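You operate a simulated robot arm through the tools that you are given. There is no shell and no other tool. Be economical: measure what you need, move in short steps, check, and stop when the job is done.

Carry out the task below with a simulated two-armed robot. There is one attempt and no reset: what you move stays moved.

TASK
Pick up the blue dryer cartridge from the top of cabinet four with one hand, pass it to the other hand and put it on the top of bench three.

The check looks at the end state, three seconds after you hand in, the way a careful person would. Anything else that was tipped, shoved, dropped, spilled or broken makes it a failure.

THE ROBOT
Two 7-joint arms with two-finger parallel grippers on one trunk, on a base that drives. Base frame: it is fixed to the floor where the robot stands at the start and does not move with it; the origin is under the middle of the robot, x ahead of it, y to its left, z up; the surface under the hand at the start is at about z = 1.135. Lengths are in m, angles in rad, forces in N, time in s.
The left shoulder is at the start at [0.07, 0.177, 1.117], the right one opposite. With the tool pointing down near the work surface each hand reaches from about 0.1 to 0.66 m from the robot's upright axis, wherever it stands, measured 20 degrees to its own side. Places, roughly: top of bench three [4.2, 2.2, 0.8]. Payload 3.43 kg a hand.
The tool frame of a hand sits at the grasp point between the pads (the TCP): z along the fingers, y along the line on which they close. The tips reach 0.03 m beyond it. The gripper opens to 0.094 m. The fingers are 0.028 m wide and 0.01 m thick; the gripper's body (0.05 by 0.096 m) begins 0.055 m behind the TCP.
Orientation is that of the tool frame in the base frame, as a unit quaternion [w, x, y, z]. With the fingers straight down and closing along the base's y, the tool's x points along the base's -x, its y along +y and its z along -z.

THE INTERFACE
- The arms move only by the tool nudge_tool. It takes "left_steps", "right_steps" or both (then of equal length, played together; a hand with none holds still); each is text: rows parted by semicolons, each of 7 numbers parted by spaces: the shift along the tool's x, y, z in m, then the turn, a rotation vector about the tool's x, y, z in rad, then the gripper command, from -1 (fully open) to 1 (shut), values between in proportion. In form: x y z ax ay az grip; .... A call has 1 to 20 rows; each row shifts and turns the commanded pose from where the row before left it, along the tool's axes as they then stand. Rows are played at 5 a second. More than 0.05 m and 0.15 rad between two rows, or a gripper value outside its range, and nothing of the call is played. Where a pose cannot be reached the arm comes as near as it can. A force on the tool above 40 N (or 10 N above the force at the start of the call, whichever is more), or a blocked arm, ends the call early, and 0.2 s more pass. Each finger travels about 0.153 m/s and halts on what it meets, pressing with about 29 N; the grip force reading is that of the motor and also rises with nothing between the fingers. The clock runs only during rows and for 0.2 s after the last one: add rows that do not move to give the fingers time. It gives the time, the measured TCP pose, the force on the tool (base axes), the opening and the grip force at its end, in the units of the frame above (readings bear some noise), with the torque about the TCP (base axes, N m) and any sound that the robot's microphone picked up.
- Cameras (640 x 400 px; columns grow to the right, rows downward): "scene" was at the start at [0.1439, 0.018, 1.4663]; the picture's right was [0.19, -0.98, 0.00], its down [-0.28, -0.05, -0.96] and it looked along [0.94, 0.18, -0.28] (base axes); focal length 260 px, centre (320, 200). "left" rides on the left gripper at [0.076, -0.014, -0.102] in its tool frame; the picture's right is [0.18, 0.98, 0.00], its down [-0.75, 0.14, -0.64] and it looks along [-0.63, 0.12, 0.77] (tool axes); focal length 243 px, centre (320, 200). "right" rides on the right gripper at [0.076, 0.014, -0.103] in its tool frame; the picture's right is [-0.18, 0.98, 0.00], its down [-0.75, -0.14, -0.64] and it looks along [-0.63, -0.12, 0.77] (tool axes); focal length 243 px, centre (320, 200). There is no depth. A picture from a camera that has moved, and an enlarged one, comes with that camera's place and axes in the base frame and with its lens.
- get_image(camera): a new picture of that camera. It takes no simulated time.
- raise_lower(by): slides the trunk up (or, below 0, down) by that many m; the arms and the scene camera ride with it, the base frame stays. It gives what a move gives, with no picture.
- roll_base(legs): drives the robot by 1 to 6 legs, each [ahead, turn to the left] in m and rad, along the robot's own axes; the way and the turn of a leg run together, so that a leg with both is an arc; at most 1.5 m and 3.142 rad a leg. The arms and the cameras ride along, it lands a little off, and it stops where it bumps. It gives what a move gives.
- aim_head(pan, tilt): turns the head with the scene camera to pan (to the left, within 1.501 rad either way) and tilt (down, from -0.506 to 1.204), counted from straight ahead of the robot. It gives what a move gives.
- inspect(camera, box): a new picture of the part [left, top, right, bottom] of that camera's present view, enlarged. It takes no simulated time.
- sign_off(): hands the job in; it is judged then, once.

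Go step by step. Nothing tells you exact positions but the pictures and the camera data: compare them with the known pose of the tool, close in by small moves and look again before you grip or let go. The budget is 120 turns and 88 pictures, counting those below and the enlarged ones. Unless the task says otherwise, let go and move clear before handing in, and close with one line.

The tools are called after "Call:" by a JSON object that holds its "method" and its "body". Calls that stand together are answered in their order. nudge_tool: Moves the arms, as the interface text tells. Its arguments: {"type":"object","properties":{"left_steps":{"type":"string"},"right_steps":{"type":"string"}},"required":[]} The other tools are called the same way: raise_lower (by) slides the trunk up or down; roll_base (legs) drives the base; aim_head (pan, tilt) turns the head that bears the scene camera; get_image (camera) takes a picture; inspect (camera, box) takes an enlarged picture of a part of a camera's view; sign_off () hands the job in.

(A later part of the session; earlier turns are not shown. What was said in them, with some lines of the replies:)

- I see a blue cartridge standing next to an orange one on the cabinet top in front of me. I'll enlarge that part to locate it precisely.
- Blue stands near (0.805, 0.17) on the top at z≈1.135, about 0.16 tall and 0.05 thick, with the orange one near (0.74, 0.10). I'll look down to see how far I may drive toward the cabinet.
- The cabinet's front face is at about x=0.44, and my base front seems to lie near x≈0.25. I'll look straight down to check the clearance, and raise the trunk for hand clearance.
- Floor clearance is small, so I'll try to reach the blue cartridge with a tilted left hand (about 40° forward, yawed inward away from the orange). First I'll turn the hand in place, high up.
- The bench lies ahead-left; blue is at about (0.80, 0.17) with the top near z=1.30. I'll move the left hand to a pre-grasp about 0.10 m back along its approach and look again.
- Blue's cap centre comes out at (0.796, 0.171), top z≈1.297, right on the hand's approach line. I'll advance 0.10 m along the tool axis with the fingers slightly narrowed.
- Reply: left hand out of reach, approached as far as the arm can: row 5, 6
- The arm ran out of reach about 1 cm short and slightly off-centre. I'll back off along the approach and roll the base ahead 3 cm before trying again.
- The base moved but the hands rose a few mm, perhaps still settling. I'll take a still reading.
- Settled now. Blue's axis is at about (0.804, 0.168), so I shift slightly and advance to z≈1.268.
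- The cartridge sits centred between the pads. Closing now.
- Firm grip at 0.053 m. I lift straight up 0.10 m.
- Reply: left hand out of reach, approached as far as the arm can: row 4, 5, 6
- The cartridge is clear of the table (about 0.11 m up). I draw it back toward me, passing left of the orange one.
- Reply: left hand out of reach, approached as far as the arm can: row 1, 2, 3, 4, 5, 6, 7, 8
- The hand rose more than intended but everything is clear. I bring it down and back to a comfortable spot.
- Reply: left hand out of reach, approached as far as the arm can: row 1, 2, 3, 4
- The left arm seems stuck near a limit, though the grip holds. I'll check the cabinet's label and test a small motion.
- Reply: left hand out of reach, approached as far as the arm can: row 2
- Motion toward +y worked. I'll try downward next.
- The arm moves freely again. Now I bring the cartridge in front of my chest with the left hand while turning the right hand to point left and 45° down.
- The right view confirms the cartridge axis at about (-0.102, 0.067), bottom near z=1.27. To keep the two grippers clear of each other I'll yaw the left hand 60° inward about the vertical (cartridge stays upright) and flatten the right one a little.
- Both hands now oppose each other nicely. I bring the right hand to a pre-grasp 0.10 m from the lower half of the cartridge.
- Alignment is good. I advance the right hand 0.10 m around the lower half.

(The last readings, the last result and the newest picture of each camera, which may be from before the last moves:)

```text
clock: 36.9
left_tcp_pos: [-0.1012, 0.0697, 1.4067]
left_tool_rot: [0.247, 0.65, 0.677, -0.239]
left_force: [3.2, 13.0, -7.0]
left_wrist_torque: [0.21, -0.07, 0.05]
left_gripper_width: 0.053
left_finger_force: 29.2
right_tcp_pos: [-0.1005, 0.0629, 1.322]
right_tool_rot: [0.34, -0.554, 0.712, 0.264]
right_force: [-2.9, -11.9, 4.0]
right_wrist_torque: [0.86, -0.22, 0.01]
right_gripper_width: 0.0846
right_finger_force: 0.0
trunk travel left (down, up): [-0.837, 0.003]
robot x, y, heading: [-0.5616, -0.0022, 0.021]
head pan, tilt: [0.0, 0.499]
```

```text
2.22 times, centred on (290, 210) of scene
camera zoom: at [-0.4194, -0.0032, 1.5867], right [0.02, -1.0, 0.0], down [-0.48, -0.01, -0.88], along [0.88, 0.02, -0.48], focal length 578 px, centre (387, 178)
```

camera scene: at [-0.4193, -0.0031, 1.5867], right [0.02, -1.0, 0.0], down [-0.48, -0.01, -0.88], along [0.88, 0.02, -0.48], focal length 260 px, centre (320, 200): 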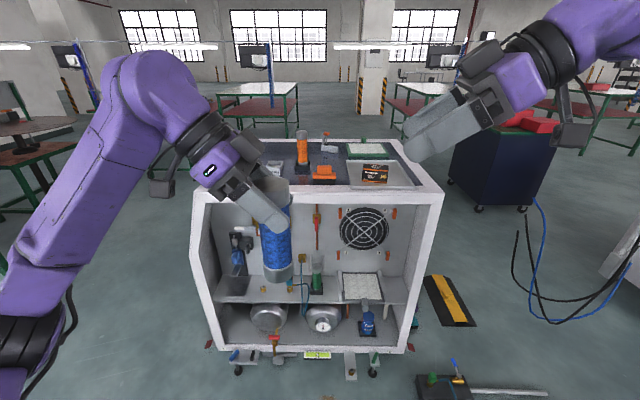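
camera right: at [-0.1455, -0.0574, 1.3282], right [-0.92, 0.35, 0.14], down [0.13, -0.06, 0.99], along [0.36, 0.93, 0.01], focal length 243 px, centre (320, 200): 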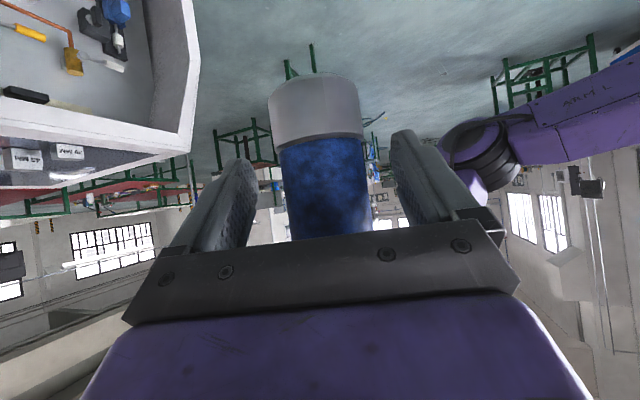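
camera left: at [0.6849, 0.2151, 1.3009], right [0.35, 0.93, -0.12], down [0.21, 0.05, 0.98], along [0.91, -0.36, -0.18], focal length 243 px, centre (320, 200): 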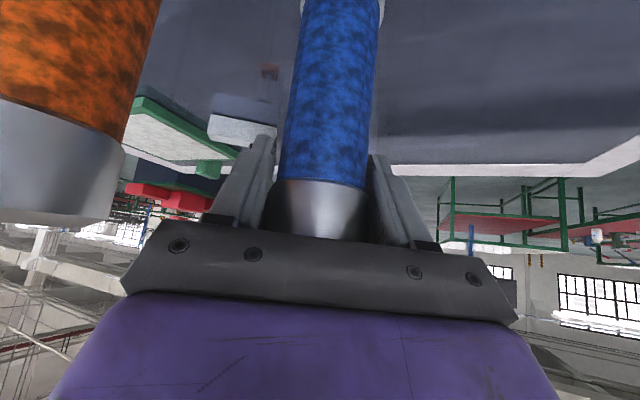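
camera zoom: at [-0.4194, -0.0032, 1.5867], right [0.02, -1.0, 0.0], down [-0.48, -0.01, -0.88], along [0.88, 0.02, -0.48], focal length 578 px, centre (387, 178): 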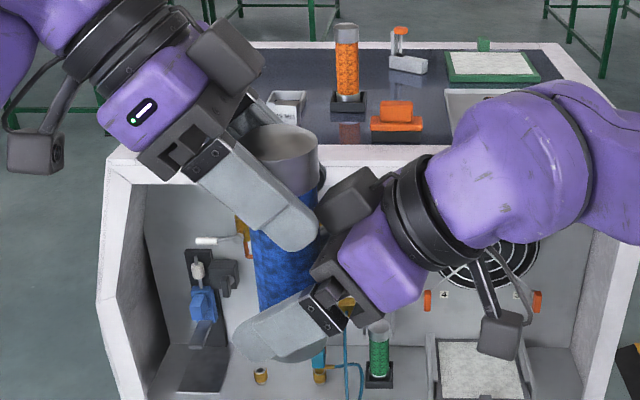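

The right gripper's housing touches the cartridge with about 12 N. I back off, flatten the tilt by 0.1 rad and come in slightly shallower.

Call:
{"method": "nudge_tool", "body": {"right_steps": "0 0 -0.02 0 0 0 -0.8; 0 0 -0.01 0 -0.1 0 -0.8; 0 0 0 0 0 0 -0.8; 0 0 0.01 0 0 0 -0.8; 0 0 0.01 0 0 0 -0.8; 0 0 0 0 0 0 -0.8; 0 0 0 0 0 0 -0.8"}}

Call:
{"method": "get_image", "body": {"camera": "right"}}

Call:
{"method": "inspect", "body": {"camera": "scene", "box": [160, 120, 420, 300]}}

```text
clock: 38.5
left_tcp_pos: [-0.1014, 0.0706, 1.4064]
left_tool_rot: [0.247, 0.651, 0.676, -0.239]
left_force: [0.0, 0.7, -3.7]
left_wrist_torque: [0.01, -0.01, 0.0]
left_gripper_width: 0.0528
left_finger_force: 28.8
right_tcp_pos: [-0.1027, 0.0557, 1.3294]
right_tool_rot: [0.376, -0.541, 0.694, 0.292]
right_force: [-0.5, 0.2, -0.1]
right_wrist_torque: [-0.05, 0.02, 0.0]
right_gripper_width: 0.0845
right_finger_force: 0.0
trunk travel left (down, up): [-0.837, 0.003]
robot x, y, heading: [-0.5652, -0.0044, 0.019]
head pan, tilt: [0.0, 0.499]
```

```text
56 pictures are left
camera right: at [-0.1477, -0.064, 1.3226], right [-0.93, 0.34, 0.15], down [0.11, -0.15, 0.98], along [0.36, 0.93, 0.11], focal length 243 px, centre (320, 200)
```

right: 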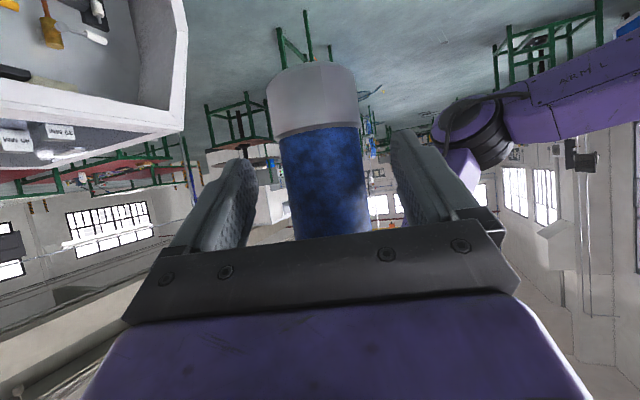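

```text
2.22 times, centred on (290, 210) of scene
camera zoom: at [-0.4194, -0.0027, 1.5867], right [0.02, -1.0, 0.0], down [-0.48, -0.01, -0.88], along [0.88, 0.02, -0.48], focal length 578 px, centre (387, 178)
```

zoom: 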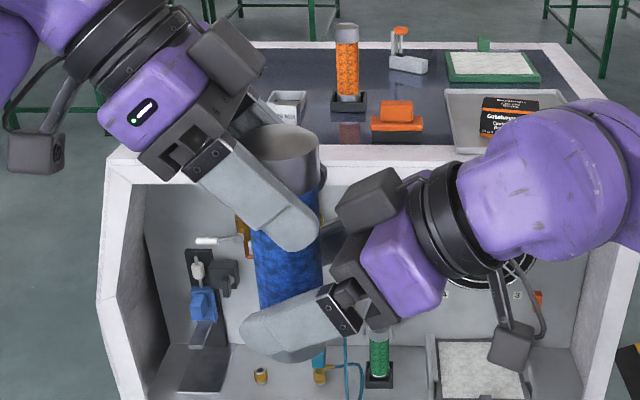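

Clear now, no contact force. I go 4 mm deeper and close the right hand.

Call:
{"method": "nudge_tool", "body": {"right_steps": "0 0 0.004 0 0 0 -0.5; 0 0 0 0 0 0 -0.3; 0 0 0 0 0 0 -0.1; 0 0 0 0 0 0 0.0; 0 0 0 0 0 0 0.5; 0 0 0 0 0 0 1; 0 0 0 0 0 0 1; 0 0 0 0 0 0 1; 0 0 0 0 0 0 1"}}

Call:
{"method": "get_image", "body": {"camera": "right"}}

```text
clock: 40.5
left_tcp_pos: [-0.1006, 0.0697, 1.4069]
left_tool_rot: [0.248, 0.651, 0.677, -0.238]
left_force: [20.0, -4.2, 3.5]
left_wrist_torque: [-0.15, -0.91, -0.11]
left_gripper_width: 0.0533
left_finger_force: 29.3
right_tcp_pos: [-0.0996, 0.0604, 1.3266]
right_tool_rot: [0.374, -0.542, 0.694, 0.291]
right_force: [-20.1, 5.6, -3.9]
right_wrist_torque: [-0.34, -0.69, 0.23]
right_gripper_width: 0.0525
right_finger_force: 28.7
trunk travel left (down, up): [-0.837, 0.003]
robot x, y, heading: [-0.5622, -0.0043, 0.02]
head pan, tilt: [0.0, 0.499]
```

```text
54 pictures are left
camera right: at [-0.1461, -0.0603, 1.3204], right [-0.93, 0.34, 0.15], down [0.11, -0.15, 0.98], along [0.36, 0.93, 0.1], focal length 243 px, centre (320, 200)
```

right: 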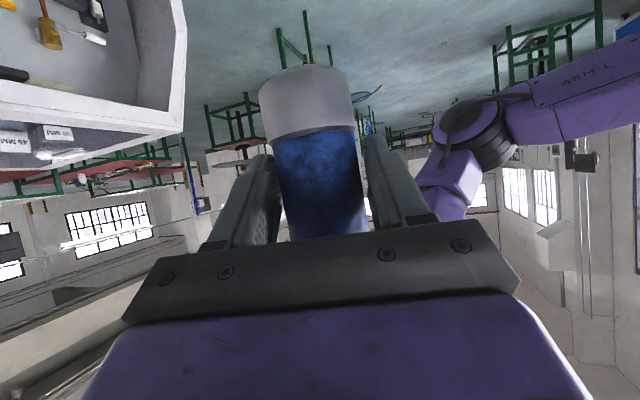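

Both hands hold it, with some internal side load. I ease the right hand 3 mm to relax it, then open the left.

Call:
{"method": "nudge_tool", "body": {"left_steps": "0 0 0 0 0 0 1; 0 0 0 0 0 0 1; 0 0 0 0 0 0 1", "right_steps": "0 0.002 0 0 0 0 1; 0 0.001 0 0 0 0 1; 0 0 0 0 0 0 1"}}

```text
clock: 41.3
left_tcp_pos: [-0.1013, 0.0706, 1.4067]
left_tool_rot: [0.247, 0.651, 0.676, -0.24]
left_force: [4.9, 7.5, 6.1]
left_wrist_torque: [0.44, -0.56, 0.02]
left_gripper_width: 0.0534
left_finger_force: 29.1
right_tcp_pos: [-0.1024, 0.061, 1.326]
right_tool_rot: [0.375, -0.54, 0.695, 0.292]
right_force: [-6.2, -7.0, -5.2]
right_wrist_torque: [0.1, 0.14, 0.01]
right_gripper_width: 0.0528
right_finger_force: 29.0
trunk travel left (down, up): [-0.837, 0.003]
robot x, y, heading: [-0.5641, -0.0036, 0.013]
head pan, tilt: [0.0, 0.499]
```

Load is now small. Opening the left hand and retracting it along its own axis.

Call:
{"method": "nudge_tool", "body": {"left_steps": "0 0 0 0 0 0 0.0; 0 0 0 0 0 0 -0.3; 0 0 0 0 0 0 -0.7; 0 0 0 0 0 0 -1; 0 0 0 0 0 0 -1; 0 0 -0.02 0 0 0 -1; 0 0 -0.03 0 0 0 -1; 0 0 -0.03 0 0 0 -1; 0 0 -0.03 0 0 0 -1; 0 0 -0.03 0 0 0 -1; 0 0 0 0 0 0 -1"}}

Call:
{"method": "get_image", "body": {"camera": "scene"}}

Call:
{"method": "get_image", "body": {"camera": "right"}}

```text
clock: 43.7
left_tcp_pos: [-0.1056, 0.1602, 1.5135]
left_tool_rot: [0.247, 0.651, 0.677, -0.239]
left_force: [0.5, -0.6, 0.1]
left_wrist_torque: [0.01, -0.02, -0.01]
left_gripper_width: 0.0941
left_finger_force: 0.0
right_tcp_pos: [-0.1016, 0.0609, 1.3269]
right_tool_rot: [0.374, -0.541, 0.695, 0.291]
right_force: [-0.1, 1.1, -0.2]
right_wrist_torque: [-0.05, 0.0, 0.01]
right_gripper_width: 0.0528
right_finger_force: 29.6
trunk travel left (down, up): [-0.837, 0.003]
robot x, y, heading: [-0.5635, -0.0041, 0.019]
head pan, tilt: [0.0, 0.499]
```

```text
53 pictures are left
camera scene: at [-0.4188, -0.0029, 1.5866], right [0.02, -1.0, 0.0], down [-0.48, -0.01, -0.88], along [0.88, 0.02, -0.48], focal length 260 px, centre (320, 200)
```

scene: 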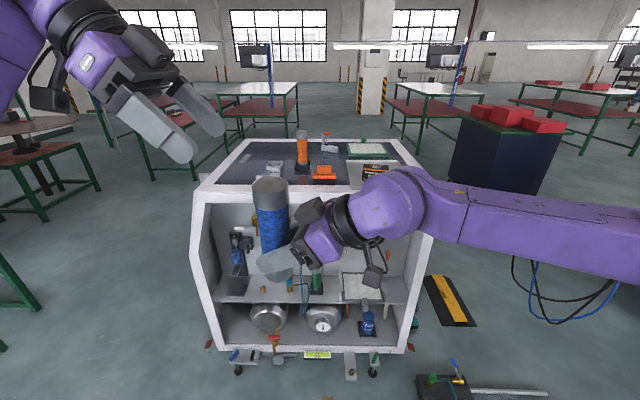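

```text
52 pictures are left
camera right: at [-0.1479, -0.0594, 1.3205], right [-0.93, 0.34, 0.15], down [0.11, -0.15, 0.98], along [0.36, 0.93, 0.11], focal length 243 px, centre (320, 200)
```

right: 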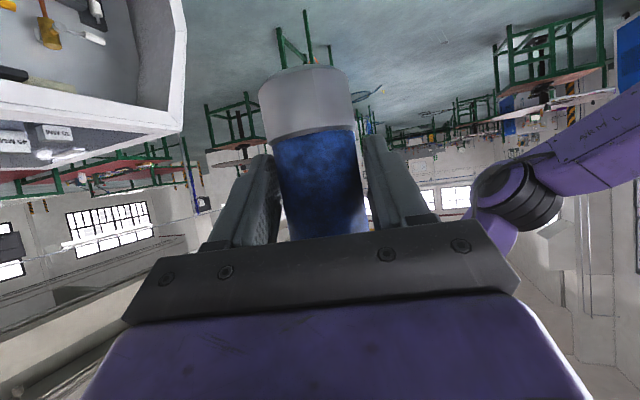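

Handover is done; the right hand holds the cartridge upright. Now I survey the way to bench three.

Call:
{"method": "aim_head", "body": {"pan": 0.45, "tilt": 0.15}}

Call:
{"method": "get_image", "body": {"camera": "scene"}}

```text
clock: 44.6
left_tcp_pos: [-0.1057, 0.1601, 1.5141]
left_tool_rot: [0.246, 0.652, 0.676, -0.238]
left_force: [0.5, -0.1, 0.1]
left_wrist_torque: [-0.02, 0.02, 0.0]
left_gripper_width: 0.0939
left_finger_force: 0.0
right_tcp_pos: [-0.1022, 0.0605, 1.3274]
right_tool_rot: [0.375, -0.542, 0.694, 0.292]
right_force: [0.1, 0.1, 0.4]
right_wrist_torque: [0.02, 0.0, 0.0]
right_gripper_width: 0.0528
right_finger_force: 29.4
trunk travel left (down, up): [-0.837, 0.003]
robot x, y, heading: [-0.5592, -0.0046, 0.021]
head pan, tilt: [0.45, 0.15]
```

```text
51 pictures are left
camera scene: at [-0.4275, 0.0373, 1.619], right [0.45, -0.89, 0.0], down [-0.13, -0.07, -0.99], along [0.88, 0.45, -0.15], focal length 260 px, centre (320, 200)
```

scene: 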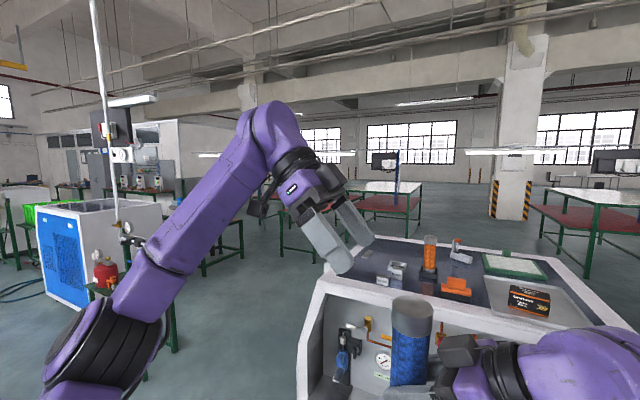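

The left arm blocks the view, so I'll bring that hand back up and inward, then turn to face the bench.

Call:
{"method": "nudge_tool", "body": {"left_steps": "0 0 0 -0.09 0 -0.107 -1; 0 0 0 -0.09 0 -0.107 -1; 0 0 0 -0.09 0 -0.107 -1; 0 0 0 -0.09 0 -0.107 -1; 0 0 0 -0.09 0 -0.107 -1; 0 0 0 -0.09 0 -0.107 -1; 0 0 0 -0.09 0 -0.107 -1; 0 0 0 0 0.14 0 -1; 0 0 0 0 0.14 0 -1; 0 0 0 0 0.14 0 -1; 0 0 0 0 0.14 0 -1; 0 0 0 0 0.14 0 -1; 0 0 0 0 0 0 -1"}}

Call:
{"method": "roll_base", "body": {"legs": [[-0.1, 0], [0, 0.5]]}}

Call:
{"method": "aim_head", "body": {"pan": 0.0, "tilt": 0.25}}

Call:
{"method": "get_image", "body": {"camera": "scene"}}

```text
clock: 47.4
left_tcp_pos: [-0.1042, 0.1586, 1.5076]
left_tool_rot: [0.005, 0.277, 0.961, -0.006]
left_force: [0.7, -0.4, 0.7]
left_wrist_torque: [0.0, -0.02, -0.01]
left_gripper_width: 0.0942
left_finger_force: 0.0
left hand out of reach, approached as far as the arm can: row 12
right_tcp_pos: [-0.1025, 0.0606, 1.3277]
right_tool_rot: [0.374, -0.541, 0.694, 0.291]
right_force: [-1.6, -0.7, 0.5]
right_wrist_torque: [-0.04, -0.01, -0.01]
right_gripper_width: 0.0526
right_finger_force: 28.9
trunk travel left (down, up): [-0.837, 0.003]
robot x, y, heading: [-0.5666, -0.0057, 0.018]
head pan, tilt: [0.45, 0.15]
```

```text
clock: 50.0
left_tcp_pos: [-0.3349, 0.354, 1.5072]
left_tool_rot: [0.005, 0.035, 0.999, -0.004]
left_force: [-1.0, -0.8, 0.8]
left_wrist_torque: [-0.01, 0.03, 0.01]
left_gripper_width: 0.0943
left_finger_force: 0.1
right_tcp_pos: [-0.2885, 0.2687, 1.3269]
right_tool_rot: [-0.293, 0.694, -0.541, -0.374]
right_force: [-0.8, 0.2, -2.9]
right_wrist_torque: [-0.02, -0.01, 0.0]
right_gripper_width: 0.0528
right_finger_force: 28.9
trunk travel left (down, up): [-0.837, 0.003]
robot x, y, heading: [-0.6616, -0.0108, 0.511]
head pan, tilt: [0.45, 0.15]
```

```text
clock: 50.9
left_tcp_pos: [-0.3344, 0.3539, 1.5069]
left_tool_rot: [0.005, 0.035, 0.999, -0.003]
left_force: [0.6, 0.0, 0.8]
left_wrist_torque: [-0.02, 0.0, -0.03]
left_gripper_width: 0.094
left_finger_force: 0.0
right_tcp_pos: [-0.2881, 0.269, 1.3274]
right_tool_rot: [-0.292, 0.694, -0.542, -0.373]
right_force: [0.0, 0.2, -4.1]
right_wrist_torque: [-0.04, 0.01, -0.02]
right_gripper_width: 0.0528
right_finger_force: 28.9
trunk travel left (down, up): [-0.837, 0.003]
robot x, y, heading: [-0.66, -0.0039, 0.511]
head pan, tilt: [0.0, 0.25]
```

```text
50 pictures are left
camera scene: at [-0.5346, 0.0636, 1.6098], right [0.49, -0.87, 0.0], down [-0.22, -0.12, -0.97], along [0.84, 0.47, -0.25], focal length 260 px, centre (320, 200)
```

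scene: 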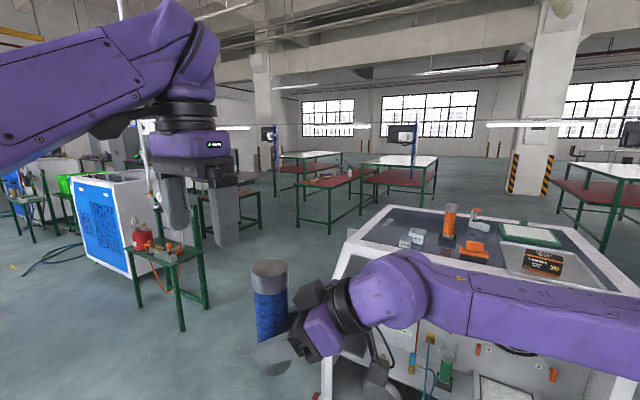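

I project bench three to around pixel (343, 174): the low red-topped bench with a few items. Zooming in.

Call:
{"method": "inspect", "body": {"camera": "scene", "box": [250, 130, 450, 255]}}

```text
3.20 times, centred on (350, 192) of scene
camera zoom: at [-0.5346, 0.0636, 1.6098], right [0.49, -0.87, 0.0], down [-0.22, -0.12, -0.97], along [0.84, 0.47, -0.25], focal length 832 px, centre (224, 224)
```

zoom: 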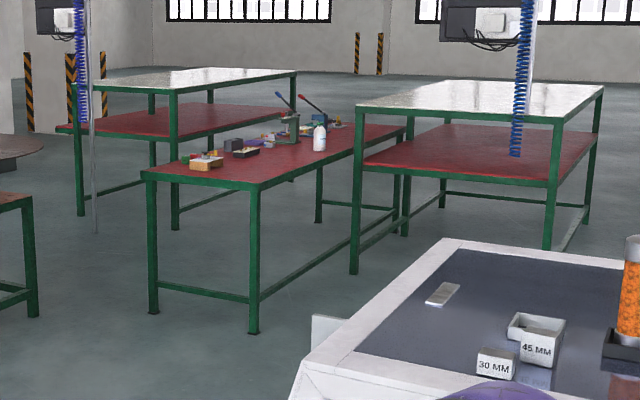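

Bench three is the single-level red bench, spanning roughly x 2.93–5.2, y 1.82–2.5, with its near right corner free. I'll route left of the cabinet: first a turn and a leg up to y≈1.2, then along x.

Call:
{"method": "roll_base", "body": {"legs": [[0, 0.6], [1.3, 0], [0, -1.11]]}}

Call:
{"method": "get_image", "body": {"camera": "scene"}}

```text
clock: 61.9
left_tcp_pos: [0.383, 1.3424, 1.5077]
left_tool_rot: [0.005, 0.28, 0.96, -0.005]
left_force: [0.3, -0.3, 0.1]
left_wrist_torque: [-0.01, 0.01, 0.02]
left_gripper_width: 0.0941
left_finger_force: 0.1
right_tcp_pos: [0.3844, 1.244, 1.3258]
right_tool_rot: [0.375, -0.54, 0.696, 0.29]
right_force: [0.9, 0.6, -3.1]
right_wrist_torque: [-0.05, 0.0, 0.0]
right_gripper_width: 0.052
right_finger_force: 28.7
trunk travel left (down, up): [-0.837, 0.003]
robot x, y, heading: [-0.0758, 1.1769, 0.011]
head pan, tilt: [0.0, 0.25]
```

```text
48 pictures are left
camera scene: at [0.0702, 1.1817, 1.6098], right [0.01, -1.0, 0.0], down [-0.25, 0.0, -0.97], along [0.97, 0.01, -0.25], focal length 260 px, centre (320, 200)
```

scene: 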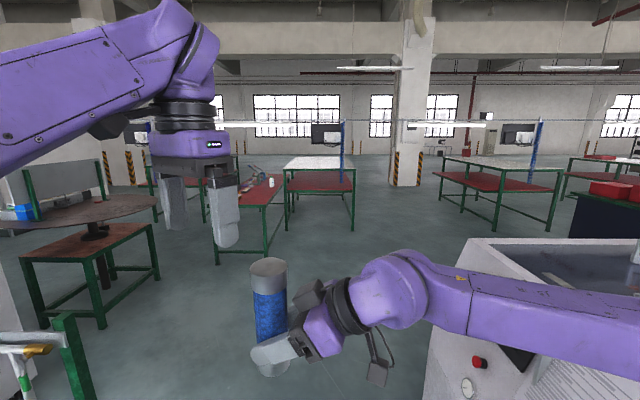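

Clear passage ahead. I'll drive along past the cabinet, angle toward the bench's near end, and stop short to check.

Call:
{"method": "roll_base", "body": {"legs": [[0, 0.09], [1.5, 0], [0, 0.48], [0.9, 0], [0, -0.58]]}}

Call:
{"method": "get_image", "body": {"camera": "scene"}}

```text
clock: 77.5
left_tcp_pos: [2.7532, 1.8587, 1.5079]
left_tool_rot: [0.005, 0.32, 0.947, -0.006]
left_force: [0.9, 0.1, -0.8]
left_wrist_torque: [0.02, -0.02, 0.03]
left_gripper_width: 0.0937
left_finger_force: 0.1
right_tcp_pos: [2.7455, 1.7624, 1.3278]
right_tool_rot: [0.387, -0.509, 0.718, 0.273]
right_force: [0.2, -0.2, -3.7]
right_wrist_torque: [-0.07, 0.03, 0.01]
right_gripper_width: 0.0517
right_finger_force: 29.2
trunk travel left (down, up): [-0.837, 0.003]
robot x, y, heading: [2.2764, 1.7352, -0.075]
head pan, tilt: [0.0, 0.25]
```

```text
47 pictures are left
camera scene: at [2.4264, 1.7272, 1.6098], right [-0.07, -1.0, 0.0], down [-0.25, 0.02, -0.97], along [0.97, -0.07, -0.25], focal length 260 px, centre (320, 200)
```

scene: 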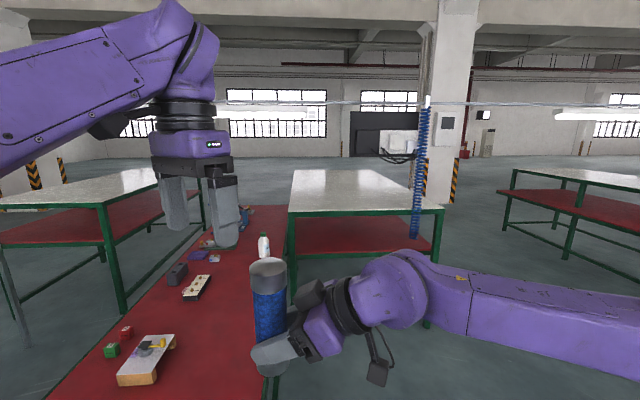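

I'm near the bench's end; the free strip on its right side shows. I'll look down for its edges.

Call:
{"method": "aim_head", "body": {"pan": 0.25, "tilt": 0.75}}

Call:
{"method": "get_image", "body": {"camera": "scene"}}

```text
clock: 78.4
left_tcp_pos: [2.7519, 1.8584, 1.5076]
left_tool_rot: [0.005, 0.321, 0.947, -0.005]
left_force: [-0.5, 0.4, 0.4]
left_wrist_torque: [0.01, 0.02, 0.01]
left_gripper_width: 0.094
left_finger_force: 0.1
right_tcp_pos: [2.7448, 1.7613, 1.3274]
right_tool_rot: [0.388, -0.509, 0.718, 0.274]
right_force: [-0.2, 0.0, -3.0]
right_wrist_torque: [-0.05, 0.04, 0.03]
right_gripper_width: 0.0519
right_finger_force: 28.8
trunk travel left (down, up): [-0.837, 0.003]
robot x, y, heading: [2.2808, 1.7342, -0.072]
head pan, tilt: [0.25, 0.75]
```

```text
46 pictures are left
camera scene: at [2.4145, 1.7472, 1.5648], right [0.18, -0.98, 0.0], down [-0.67, -0.12, -0.73], along [0.72, 0.13, -0.68], focal length 260 px, centre (320, 200)
```

scene: 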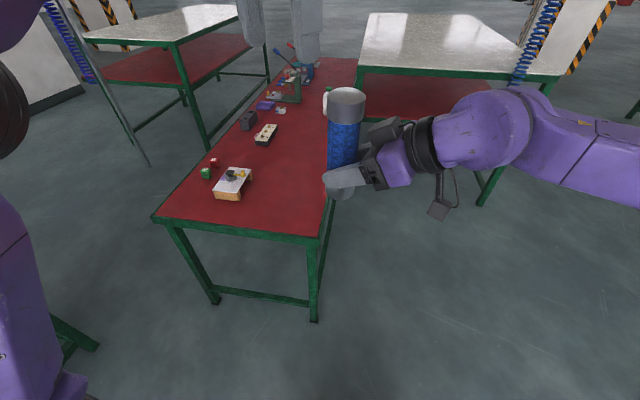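

The bench's near end is at x≈3.01, y 1.86–2.55; I aim to set the cartridge near (3.18, 2.0). I drive in to about (2.6, 1.93), facing straight.

Call:
{"method": "roll_base", "body": {"legs": [[0, 0.62], [0.37, 0], [0, -0.55]]}}

Call:
{"method": "get_image", "body": {"camera": "scene"}}

```text
clock: 84.0
left_tcp_pos: [3.0649, 2.0988, 1.5073]
left_tool_rot: [0.004, 0.281, 0.96, -0.006]
left_force: [0.4, -0.5, -0.5]
left_wrist_torque: [-0.07, 0.03, -0.01]
left_gripper_width: 0.0939
left_finger_force: 0.1
right_tcp_pos: [3.0656, 2.0, 1.3282]
right_tool_rot: [0.375, -0.539, 0.696, 0.29]
right_force: [0.2, -0.9, -3.1]
right_wrist_torque: [-0.03, 0.02, -0.04]
right_gripper_width: 0.0514
right_finger_force: 29.0
trunk travel left (down, up): [-0.837, 0.003]
robot x, y, heading: [2.6074, 1.9345, 0.012]
head pan, tilt: [0.25, 0.75]
```

```text
45 pictures are left
camera scene: at [2.738, 1.96, 1.5647], right [0.26, -0.97, 0.0], down [-0.66, -0.18, -0.73], along [0.71, 0.19, -0.68], focal length 260 px, centre (320, 200)
```

scene: 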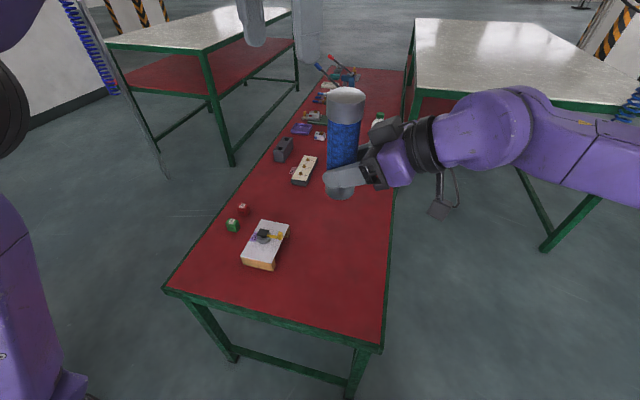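

Positioned well; the bench corner is confirmed at (3.01, 1.86). I lower the trunk partway and check the grip view.

Call:
{"method": "raise_lower", "body": {"by": -0.27}}

Call:
{"method": "get_image", "body": {"camera": "right"}}

Call:
{"method": "get_image", "body": {"camera": "scene"}}

```text
clock: 86.8
left_tcp_pos: [3.0648, 2.0975, 1.2369]
left_tool_rot: [0.005, 0.281, 0.96, -0.005]
left_force: [-0.1, -0.3, -0.1]
left_wrist_torque: [-0.01, 0.02, -0.03]
left_gripper_width: 0.0942
left_finger_force: 0.0
right_tcp_pos: [3.0652, 1.9993, 1.057]
right_tool_rot: [0.376, -0.539, 0.696, 0.29]
right_force: [0.3, -0.2, -2.5]
right_wrist_torque: [-0.01, 0.0, 0.02]
right_gripper_width: 0.0511
right_finger_force: 28.5
trunk travel left (down, up): [-0.567, 0.273]
robot x, y, heading: [2.6025, 1.9356, 0.007]
head pan, tilt: [0.25, 0.75]
```

```text
44 pictures are left
camera right: at [3.0187, 1.8797, 1.0506], right [-0.93, 0.35, 0.15], down [0.1, -0.15, 0.98], along [0.36, 0.93, 0.11], focal length 243 px, centre (320, 200)
```

right: 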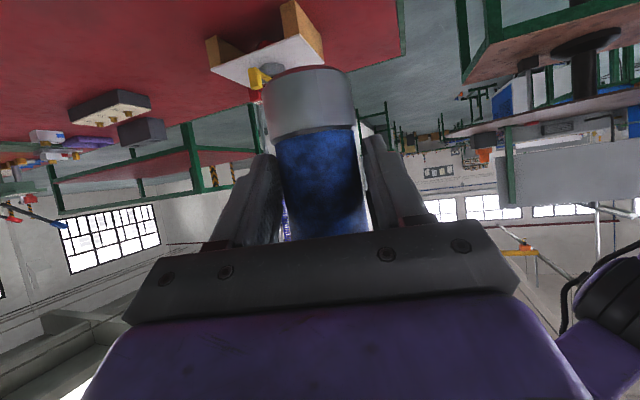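

```text
43 pictures are left
camera scene: at [2.7373, 1.9589, 1.2948], right [0.26, -0.97, 0.0], down [-0.66, -0.18, -0.73], along [0.71, 0.19, -0.68], focal length 260 px, centre (320, 200)
```

scene: 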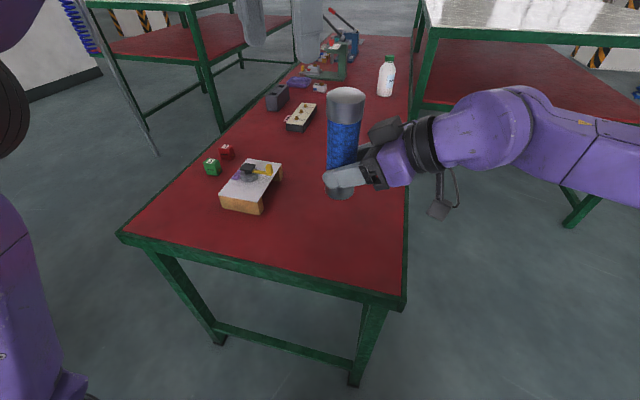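

The grip is unchanged and the spot below is free. I move 0.12 m forward and 0.15 m down.

Call:
{"method": "nudge_tool", "body": {"right_steps": "0.019 -0.0198 0.0166 0 0 0 1; 0.019 -0.0198 0.0166 0 0 0 1; 0.019 -0.0198 0.0166 0 0 0 1; 0.019 -0.0198 0.0166 0 0 0 1; 0.019 -0.0198 0.0166 0 0 0 1; 0.019 -0.0198 0.0166 0 0 0 1; 0 0 0 0 0 0 1"}}

Call:
{"method": "aim_head", "body": {"pan": 0.1, "tilt": 0.6}}

Call:
{"method": "get_image", "body": {"camera": "scene"}}

Call:
{"method": "get_image", "body": {"camera": "right"}}

```text
clock: 88.4
left_tcp_pos: [3.0639, 2.0972, 1.2372]
left_tool_rot: [0.005, 0.281, 0.96, -0.004]
left_force: [0.7, -0.8, 0.8]
left_wrist_torque: [-0.03, -0.01, 0.02]
left_gripper_width: 0.0941
left_finger_force: 0.1
right_tcp_pos: [3.1855, 1.9928, 0.9075]
right_tool_rot: [0.377, -0.538, 0.696, 0.289]
right_force: [-0.1, -0.8, -3.2]
right_wrist_torque: [-0.03, 0.04, -0.03]
right_gripper_width: 0.0515
right_finger_force: 29.0
trunk travel left (down, up): [-0.567, 0.273]
robot x, y, heading: [2.6025, 1.9342, 0.009]
head pan, tilt: [0.25, 0.75]
```

```text
clock: 89.1
left_tcp_pos: [3.0652, 2.098, 1.2363]
left_tool_rot: [0.005, 0.28, 0.96, -0.006]
left_force: [-0.4, -0.1, -0.8]
left_wrist_torque: [0.02, -0.01, 0.01]
left_gripper_width: 0.0939
left_finger_force: 0.0
right_tcp_pos: [3.1865, 1.9917, 0.9064]
right_tool_rot: [0.376, -0.539, 0.696, 0.29]
right_force: [-0.8, 0.1, -2.7]
right_wrist_torque: [-0.06, 0.01, 0.0]
right_gripper_width: 0.0515
right_finger_force: 28.7
trunk travel left (down, up): [-0.567, 0.273]
robot x, y, heading: [2.6084, 1.9365, 0.01]
head pan, tilt: [0.099, 0.6]
```

```text
42 pictures are left
camera scene: at [2.7454, 1.9473, 1.3075], right [0.11, -0.99, 0.0], down [-0.56, -0.06, -0.82], along [0.82, 0.09, -0.57], focal length 260 px, centre (320, 200)
```

scene: 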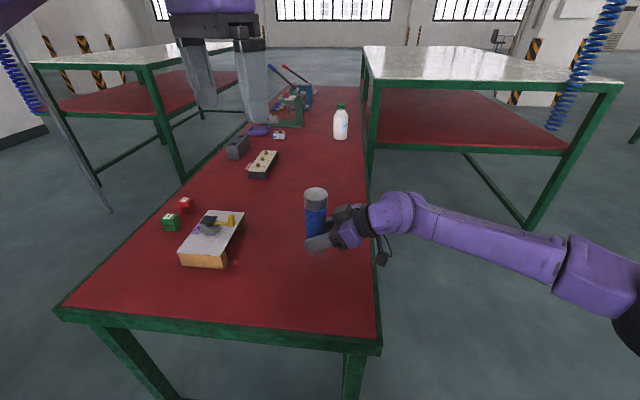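

```text
41 pictures are left
camera right: at [3.1392, 1.8725, 0.9006], right [-0.93, 0.35, 0.15], down [0.1, -0.15, 0.98], along [0.36, 0.93, 0.11], focal length 243 px, centre (320, 200)
```

right: 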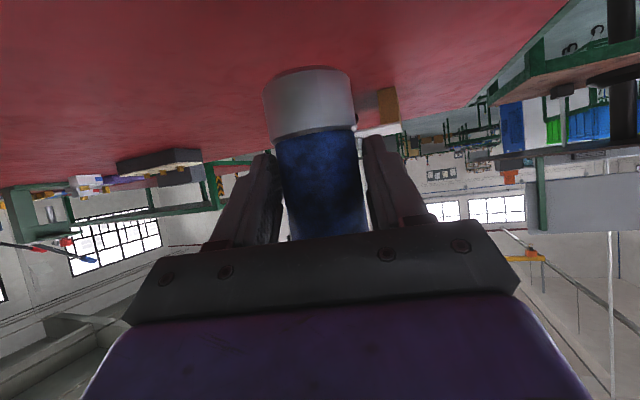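

Position over the bench looks right. I check the cartridge's uprightness with an enlarged view before lowering.

Call:
{"method": "inspect", "body": {"camera": "scene", "box": [256, 170, 416, 270]}}

```text
4.00 times, centred on (336, 220) of scene
camera zoom: at [2.7454, 1.9473, 1.3075], right [0.11, -0.99, 0.0], down [-0.56, -0.06, -0.82], along [0.82, 0.09, -0.57], focal length 1040 px, centre (256, 120)
```

zoom: 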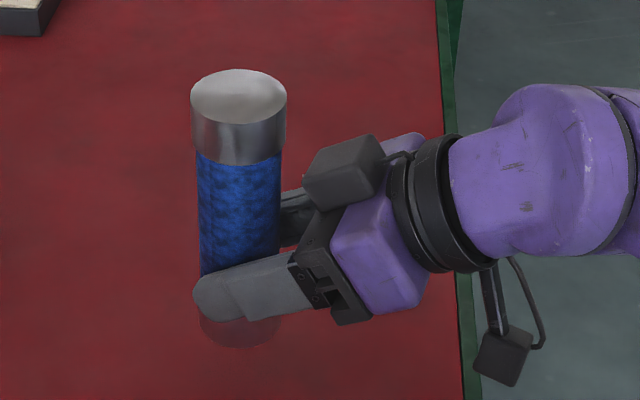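

Upright. I lower 0.035 m, then approach in small steps.

Call:
{"method": "nudge_tool", "body": {"right_steps": "0.0084 0 0.0055 0 0 0 1; 0.0084 0 0.0055 0 0 0 1; 0.0084 0 0.0055 0 0 0 1; 0.0042 0 0.0028 0 0 0 1; 0 0 0 0 0 0 1"}}

Call:
{"method": "inspect", "body": {"camera": "scene", "box": [256, 170, 416, 270]}}

Call:
{"method": "get_image", "body": {"camera": "right"}}

```text
clock: 90.3
left_tcp_pos: [3.0655, 2.0967, 1.2374]
left_tool_rot: [0.005, 0.281, 0.96, -0.005]
left_force: [-0.6, -0.3, -0.1]
left_wrist_torque: [-0.01, -0.02, -0.01]
left_gripper_width: 0.094
left_finger_force: 0.0
right_tcp_pos: [3.1861, 1.9897, 0.872]
right_tool_rot: [0.376, -0.539, 0.696, 0.29]
right_force: [-0.3, 0.7, -3.3]
right_wrist_torque: [-0.06, 0.0, -0.02]
right_gripper_width: 0.051
right_finger_force: 28.8
trunk travel left (down, up): [-0.567, 0.273]
robot x, y, heading: [2.6064, 1.9331, 0.012]
head pan, tilt: [0.099, 0.6]
```

```text
4.00 times, centred on (336, 220) of scene
camera zoom: at [2.7453, 1.9473, 1.3076], right [0.11, -0.99, 0.0], down [-0.56, -0.06, -0.82], along [0.82, 0.09, -0.57], focal length 1040 px, centre (256, 120)
```

zoom: 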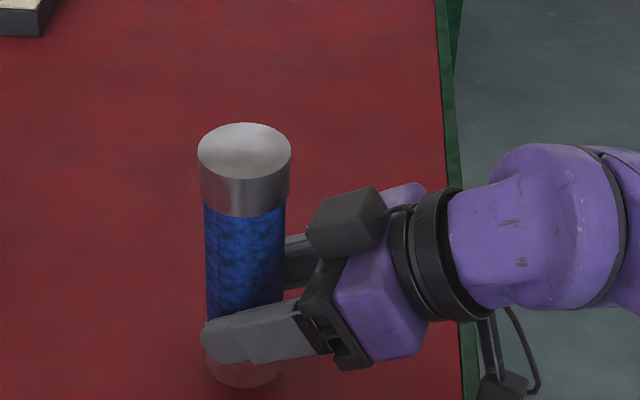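

```text
38 pictures are left
camera right: at [3.1397, 1.8694, 0.8666], right [-0.93, 0.35, 0.15], down [0.1, -0.15, 0.98], along [0.36, 0.93, 0.11], focal length 243 px, centre (320, 200)
```

right: 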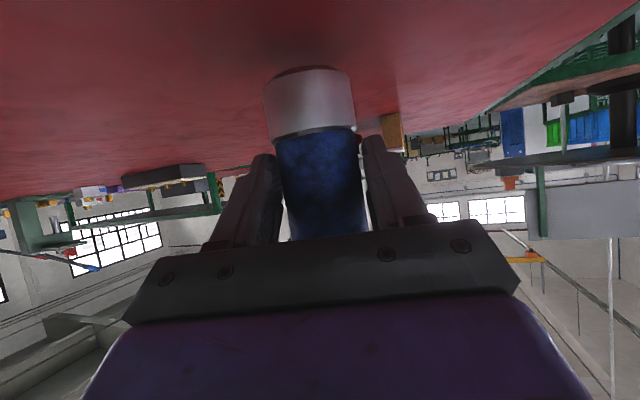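

Bottom is about 1.5 cm above the top. Small steps down with force checks.

Call:
{"method": "nudge_tool", "body": {"right_steps": "0.0033 0 0.0022 0 0 0 1; 0.0033 0 0.0022 0 0 0 1; 0.0025 0 0.0017 0 0 0 1; 0 0 0 0 0 0 1"}}

```text
clock: 91.3
left_tcp_pos: [3.0659, 2.0975, 1.238]
left_tool_rot: [0.005, 0.281, 0.96, -0.005]
left_force: [-0.5, 0.8, 0.3]
left_wrist_torque: [0.0, 0.0, -0.03]
left_gripper_width: 0.0939
left_finger_force: 0.0
right_tcp_pos: [3.1866, 1.9885, 0.8618]
right_tool_rot: [0.375, -0.539, 0.696, 0.29]
right_force: [-0.1, 0.2, -2.9]
right_wrist_torque: [-0.07, 0.01, 0.0]
right_gripper_width: 0.0513
right_finger_force: 28.8
trunk travel left (down, up): [-0.567, 0.273]
robot x, y, heading: [2.6008, 1.937, 0.014]
head pan, tilt: [0.099, 0.6]
```

Call:
{"method": "nudge_tool", "body": {"right_steps": "0.0017 0 0.0011 0 0 0 1; 0.0017 0 0.0011 0 0 0 1; 0.0017 0 0.0011 0 0 0 1; 0 0 0 0 0 0 1"}}

Call:
{"method": "inspect", "body": {"camera": "right", "box": [220, 20, 400, 140]}}

```text
clock: 92.3
left_tcp_pos: [3.0641, 2.0962, 1.2386]
left_tool_rot: [0.005, 0.281, 0.96, -0.005]
left_force: [-0.2, -0.2, 0.8]
left_wrist_torque: [0.0, -0.04, -0.02]
left_gripper_width: 0.0942
left_finger_force: 0.1
right_tcp_pos: [3.1866, 1.9879, 0.8592]
right_tool_rot: [0.378, -0.538, 0.696, 0.288]
right_force: [9.8, 2.5, 16.2]
right_wrist_torque: [0.2, -0.22, -0.11]
right_gripper_width: 0.0514
right_finger_force: 28.8
trunk travel left (down, up): [-0.567, 0.273]
robot x, y, heading: [2.6043, 1.936, 0.006]
head pan, tilt: [0.099, 0.6]
```

```text
3.33 times, centred on (310, 80) of right
camera zoom: at [3.1395, 1.8684, 0.852], right [-0.93, 0.35, 0.15], down [0.1, -0.16, 0.98], along [0.36, 0.92, 0.11], focal length 809 px, centre (353, 600)
```

zoom: 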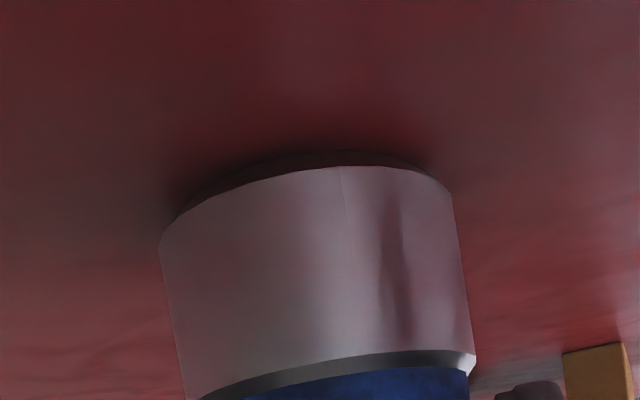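

It has touched down (net ≈19 N). I ease off 1.5 mm and release slowly.

Call:
{"method": "nudge_tool", "body": {"right_steps": "-0.0013 0 -0.0008 0 0 0 1; 0 0 0 0 0 0 1; 0 0 0 0 0 0 1"}}

Call:
{"method": "inspect", "body": {"camera": "scene", "box": [256, 180, 416, 280]}}

```text
clock: 93.1
left_tcp_pos: [3.0637, 2.0962, 1.2373]
left_tool_rot: [0.005, 0.28, 0.96, -0.005]
left_force: [0.0, 0.0, -0.7]
left_wrist_torque: [-0.01, 0.01, -0.01]
left_gripper_width: 0.0939
left_finger_force: 0.0
right_tcp_pos: [3.1848, 1.9887, 0.8591]
right_tool_rot: [0.377, -0.539, 0.696, 0.289]
right_force: [11.3, 2.0, 18.7]
right_wrist_torque: [0.21, -0.28, -0.07]
right_gripper_width: 0.0512
right_finger_force: 29.0
trunk travel left (down, up): [-0.567, 0.273]
robot x, y, heading: [2.6035, 1.9408, 0.016]
head pan, tilt: [0.099, 0.6]
```

```text
4.00 times, centred on (336, 230) of scene
camera zoom: at [2.7442, 1.9472, 1.3078], right [0.11, -0.99, 0.0], down [-0.56, -0.06, -0.83], along [0.82, 0.09, -0.56], focal length 1040 px, centre (256, 80)
```

zoom: 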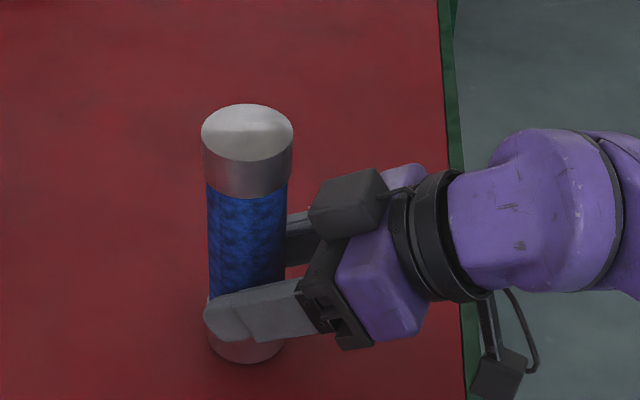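

Still pressing about 20 N; ease up a little more.

Call:
{"method": "nudge_tool", "body": {"right_steps": "-0.0017 0 -0.0011 0 0 0 1; 0 0 0 0 0 0 1; 0 0 0 0 0 0 1"}}

```text
clock: 93.9
left_tcp_pos: [3.0654, 2.0952, 1.2377]
left_tool_rot: [0.004, 0.28, 0.96, -0.005]
left_force: [0.7, 0.1, -0.4]
left_wrist_torque: [0.02, -0.03, 0.0]
left_gripper_width: 0.0941
left_finger_force: 0.0
right_tcp_pos: [3.1854, 1.9877, 0.86]
right_tool_rot: [0.376, -0.538, 0.697, 0.29]
right_force: [8.8, -2.3, 8.8]
right_wrist_torque: [-0.11, -0.31, -0.04]
right_gripper_width: 0.0512
right_finger_force: 28.6
trunk travel left (down, up): [-0.567, 0.273]
robot x, y, heading: [2.6092, 1.9327, 0.014]
head pan, tilt: [0.099, 0.6]
```

Call:
{"method": "nudge_tool", "body": {"right_steps": "-0.0005 -0.001 -0.0003 0 0 0 1; 0 0 0 0 0 0 1; 0 0 0 0 0 0 1"}}

```text
clock: 94.7
left_tcp_pos: [3.0654, 2.0967, 1.2359]
left_tool_rot: [0.005, 0.281, 0.96, -0.004]
left_force: [-0.1, -0.6, 0.4]
left_wrist_torque: [-0.01, 0.01, -0.02]
left_gripper_width: 0.094
left_finger_force: 0.0
right_tcp_pos: [3.1849, 1.9894, 0.8583]
right_tool_rot: [0.374, -0.539, 0.696, 0.291]
right_force: [0.2, -0.1, -2.9]
right_wrist_torque: [-0.07, 0.0, -0.04]
right_gripper_width: 0.0511
right_finger_force: 28.5
trunk travel left (down, up): [-0.567, 0.273]
robot x, y, heading: [2.6058, 1.935, 0.014]
head pan, tilt: [0.099, 0.6]
```

Now the cartridge's weight just hangs with under a millimetre to the surface. Opening the fingers gently.

Call:
{"method": "nudge_tool", "body": {"right_steps": "0 0 0 0 0 0 0; 0 0 0 0 0 0 -0.12; 0 0 0 0 0 0 -0.2; 0 0 0 0 0 0 -0.3; 0 0 0 0 0 0 -0.45; 0 0 0 0 0 0 -0.6; 0 0 0 0 0 0 -0.8; 0 0 0 0 0 0 -0.8"}}

Call:
{"method": "get_image", "body": {"camera": "right"}}

Call:
{"method": "inspect", "body": {"camera": "scene", "box": [256, 180, 416, 280]}}

```text
clock: 96.5
left_tcp_pos: [3.0642, 2.0971, 1.2372]
left_tool_rot: [0.005, 0.28, 0.96, -0.005]
left_force: [0.1, 0.3, 0.0]
left_wrist_torque: [0.03, 0.02, 0.0]
left_gripper_width: 0.0939
left_finger_force: 0.1
right_tcp_pos: [3.1875, 1.9882, 0.8618]
right_tool_rot: [0.377, -0.538, 0.696, 0.29]
right_force: [-0.3, 0.4, 0.2]
right_wrist_torque: [0.01, -0.01, -0.02]
right_gripper_width: 0.0847
right_finger_force: 0.0
trunk travel left (down, up): [-0.567, 0.273]
robot x, y, heading: [2.6031, 1.9383, 0.01]
head pan, tilt: [0.099, 0.6]
```

```text
35 pictures are left
camera right: at [3.14, 1.8687, 0.8538], right [-0.93, 0.35, 0.15], down [0.1, -0.15, 0.98], along [0.36, 0.93, 0.11], focal length 243 px, centre (320, 200)
```

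right: 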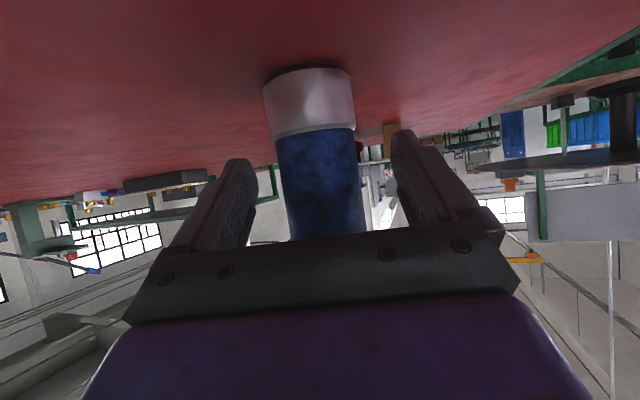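

```text
4.00 times, centred on (336, 230) of scene
camera zoom: at [2.7448, 1.9472, 1.3077], right [0.11, -0.99, 0.0], down [-0.56, -0.06, -0.82], along [0.82, 0.09, -0.57], focal length 1040 px, centre (256, 80)
```

zoom: 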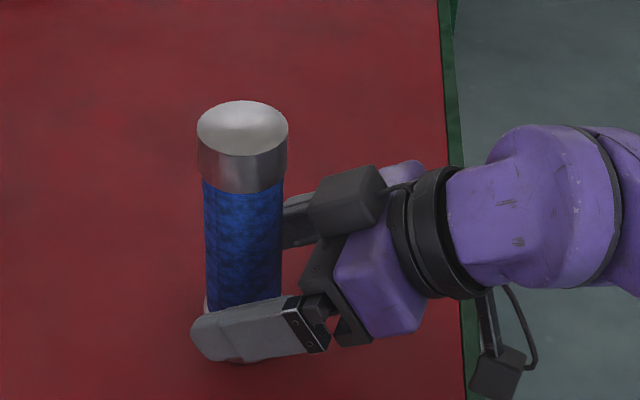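

The cartridge stands freely. I withdraw the right hand straight back along its fingers.

Call:
{"method": "nudge_tool", "body": {"right_steps": "0 0 -0.01 0 0 0 -0.8; 0 0 -0.02 0 0 0 -0.8; 0 0 -0.02 0 0 0 -0.8; 0 0 -0.02 0 0 0 -0.8; 0 0 -0.03 0 0 0 -0.8; 0 0 -0.03 0 0 0 -0.8; 0 0 -0.03 0 0 0 -0.8; 0 0 0 0 0 0 -0.8"}}

Call:
{"method": "get_image", "body": {"camera": "scene"}}

Call:
{"method": "inspect", "body": {"camera": "scene", "box": [256, 180, 416, 280]}}

```text
clock: 98.3
left_tcp_pos: [3.0644, 2.0968, 1.2367]
left_tool_rot: [0.005, 0.28, 0.96, -0.005]
left_force: [0.0, -0.2, 0.5]
left_wrist_torque: [0.01, 0.01, -0.02]
left_gripper_width: 0.0942
left_finger_force: 0.3
right_tcp_pos: [3.1527, 1.8598, 0.9468]
right_tool_rot: [0.376, -0.539, 0.697, 0.289]
right_force: [0.3, -0.3, -0.1]
right_wrist_torque: [-0.02, 0.0, 0.02]
right_gripper_width: 0.0845
right_finger_force: 0.1
trunk travel left (down, up): [-0.567, 0.273]
robot x, y, heading: [2.6062, 1.9312, 0.013]
head pan, tilt: [0.099, 0.6]
```

```text
33 pictures are left
camera scene: at [2.7453, 1.9476, 1.3076], right [0.11, -0.99, 0.0], down [-0.56, -0.06, -0.82], along [0.82, 0.09, -0.57], focal length 260 px, centre (320, 200)
```

scene: 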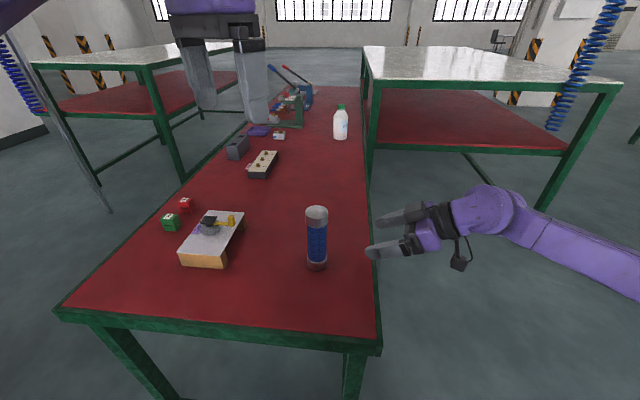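

```text
4.00 times, centred on (336, 230) of scene
camera zoom: at [2.7453, 1.9476, 1.3076], right [0.11, -0.99, 0.0], down [-0.56, -0.06, -0.82], along [0.82, 0.09, -0.57], focal length 1040 px, centre (256, 80)
```

zoom: 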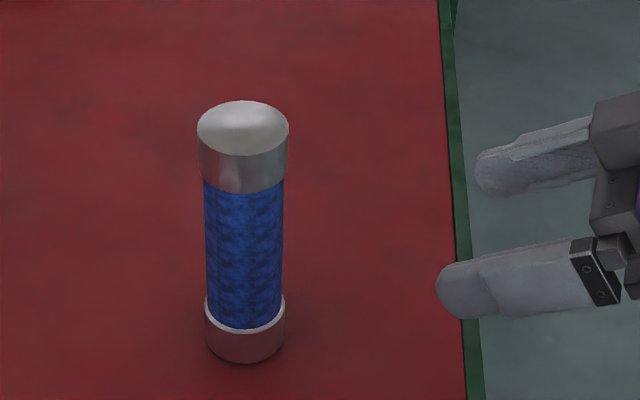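

The blue cartridge stands upright and free on bench three, and both hands are empty and clear of it. I'm handing in.

Call:
{"method": "sign_off", "body": {}}

```text
The job is handed in.
```

The left hand picked the blue dryer cartridge off the cabinet and passed it to the right, which stood it upright on bench three and moved clear. I saw nothing else disturbed, and I never saw a number on the cabinet or bench, so I went by the start position and the coordinates you gave.
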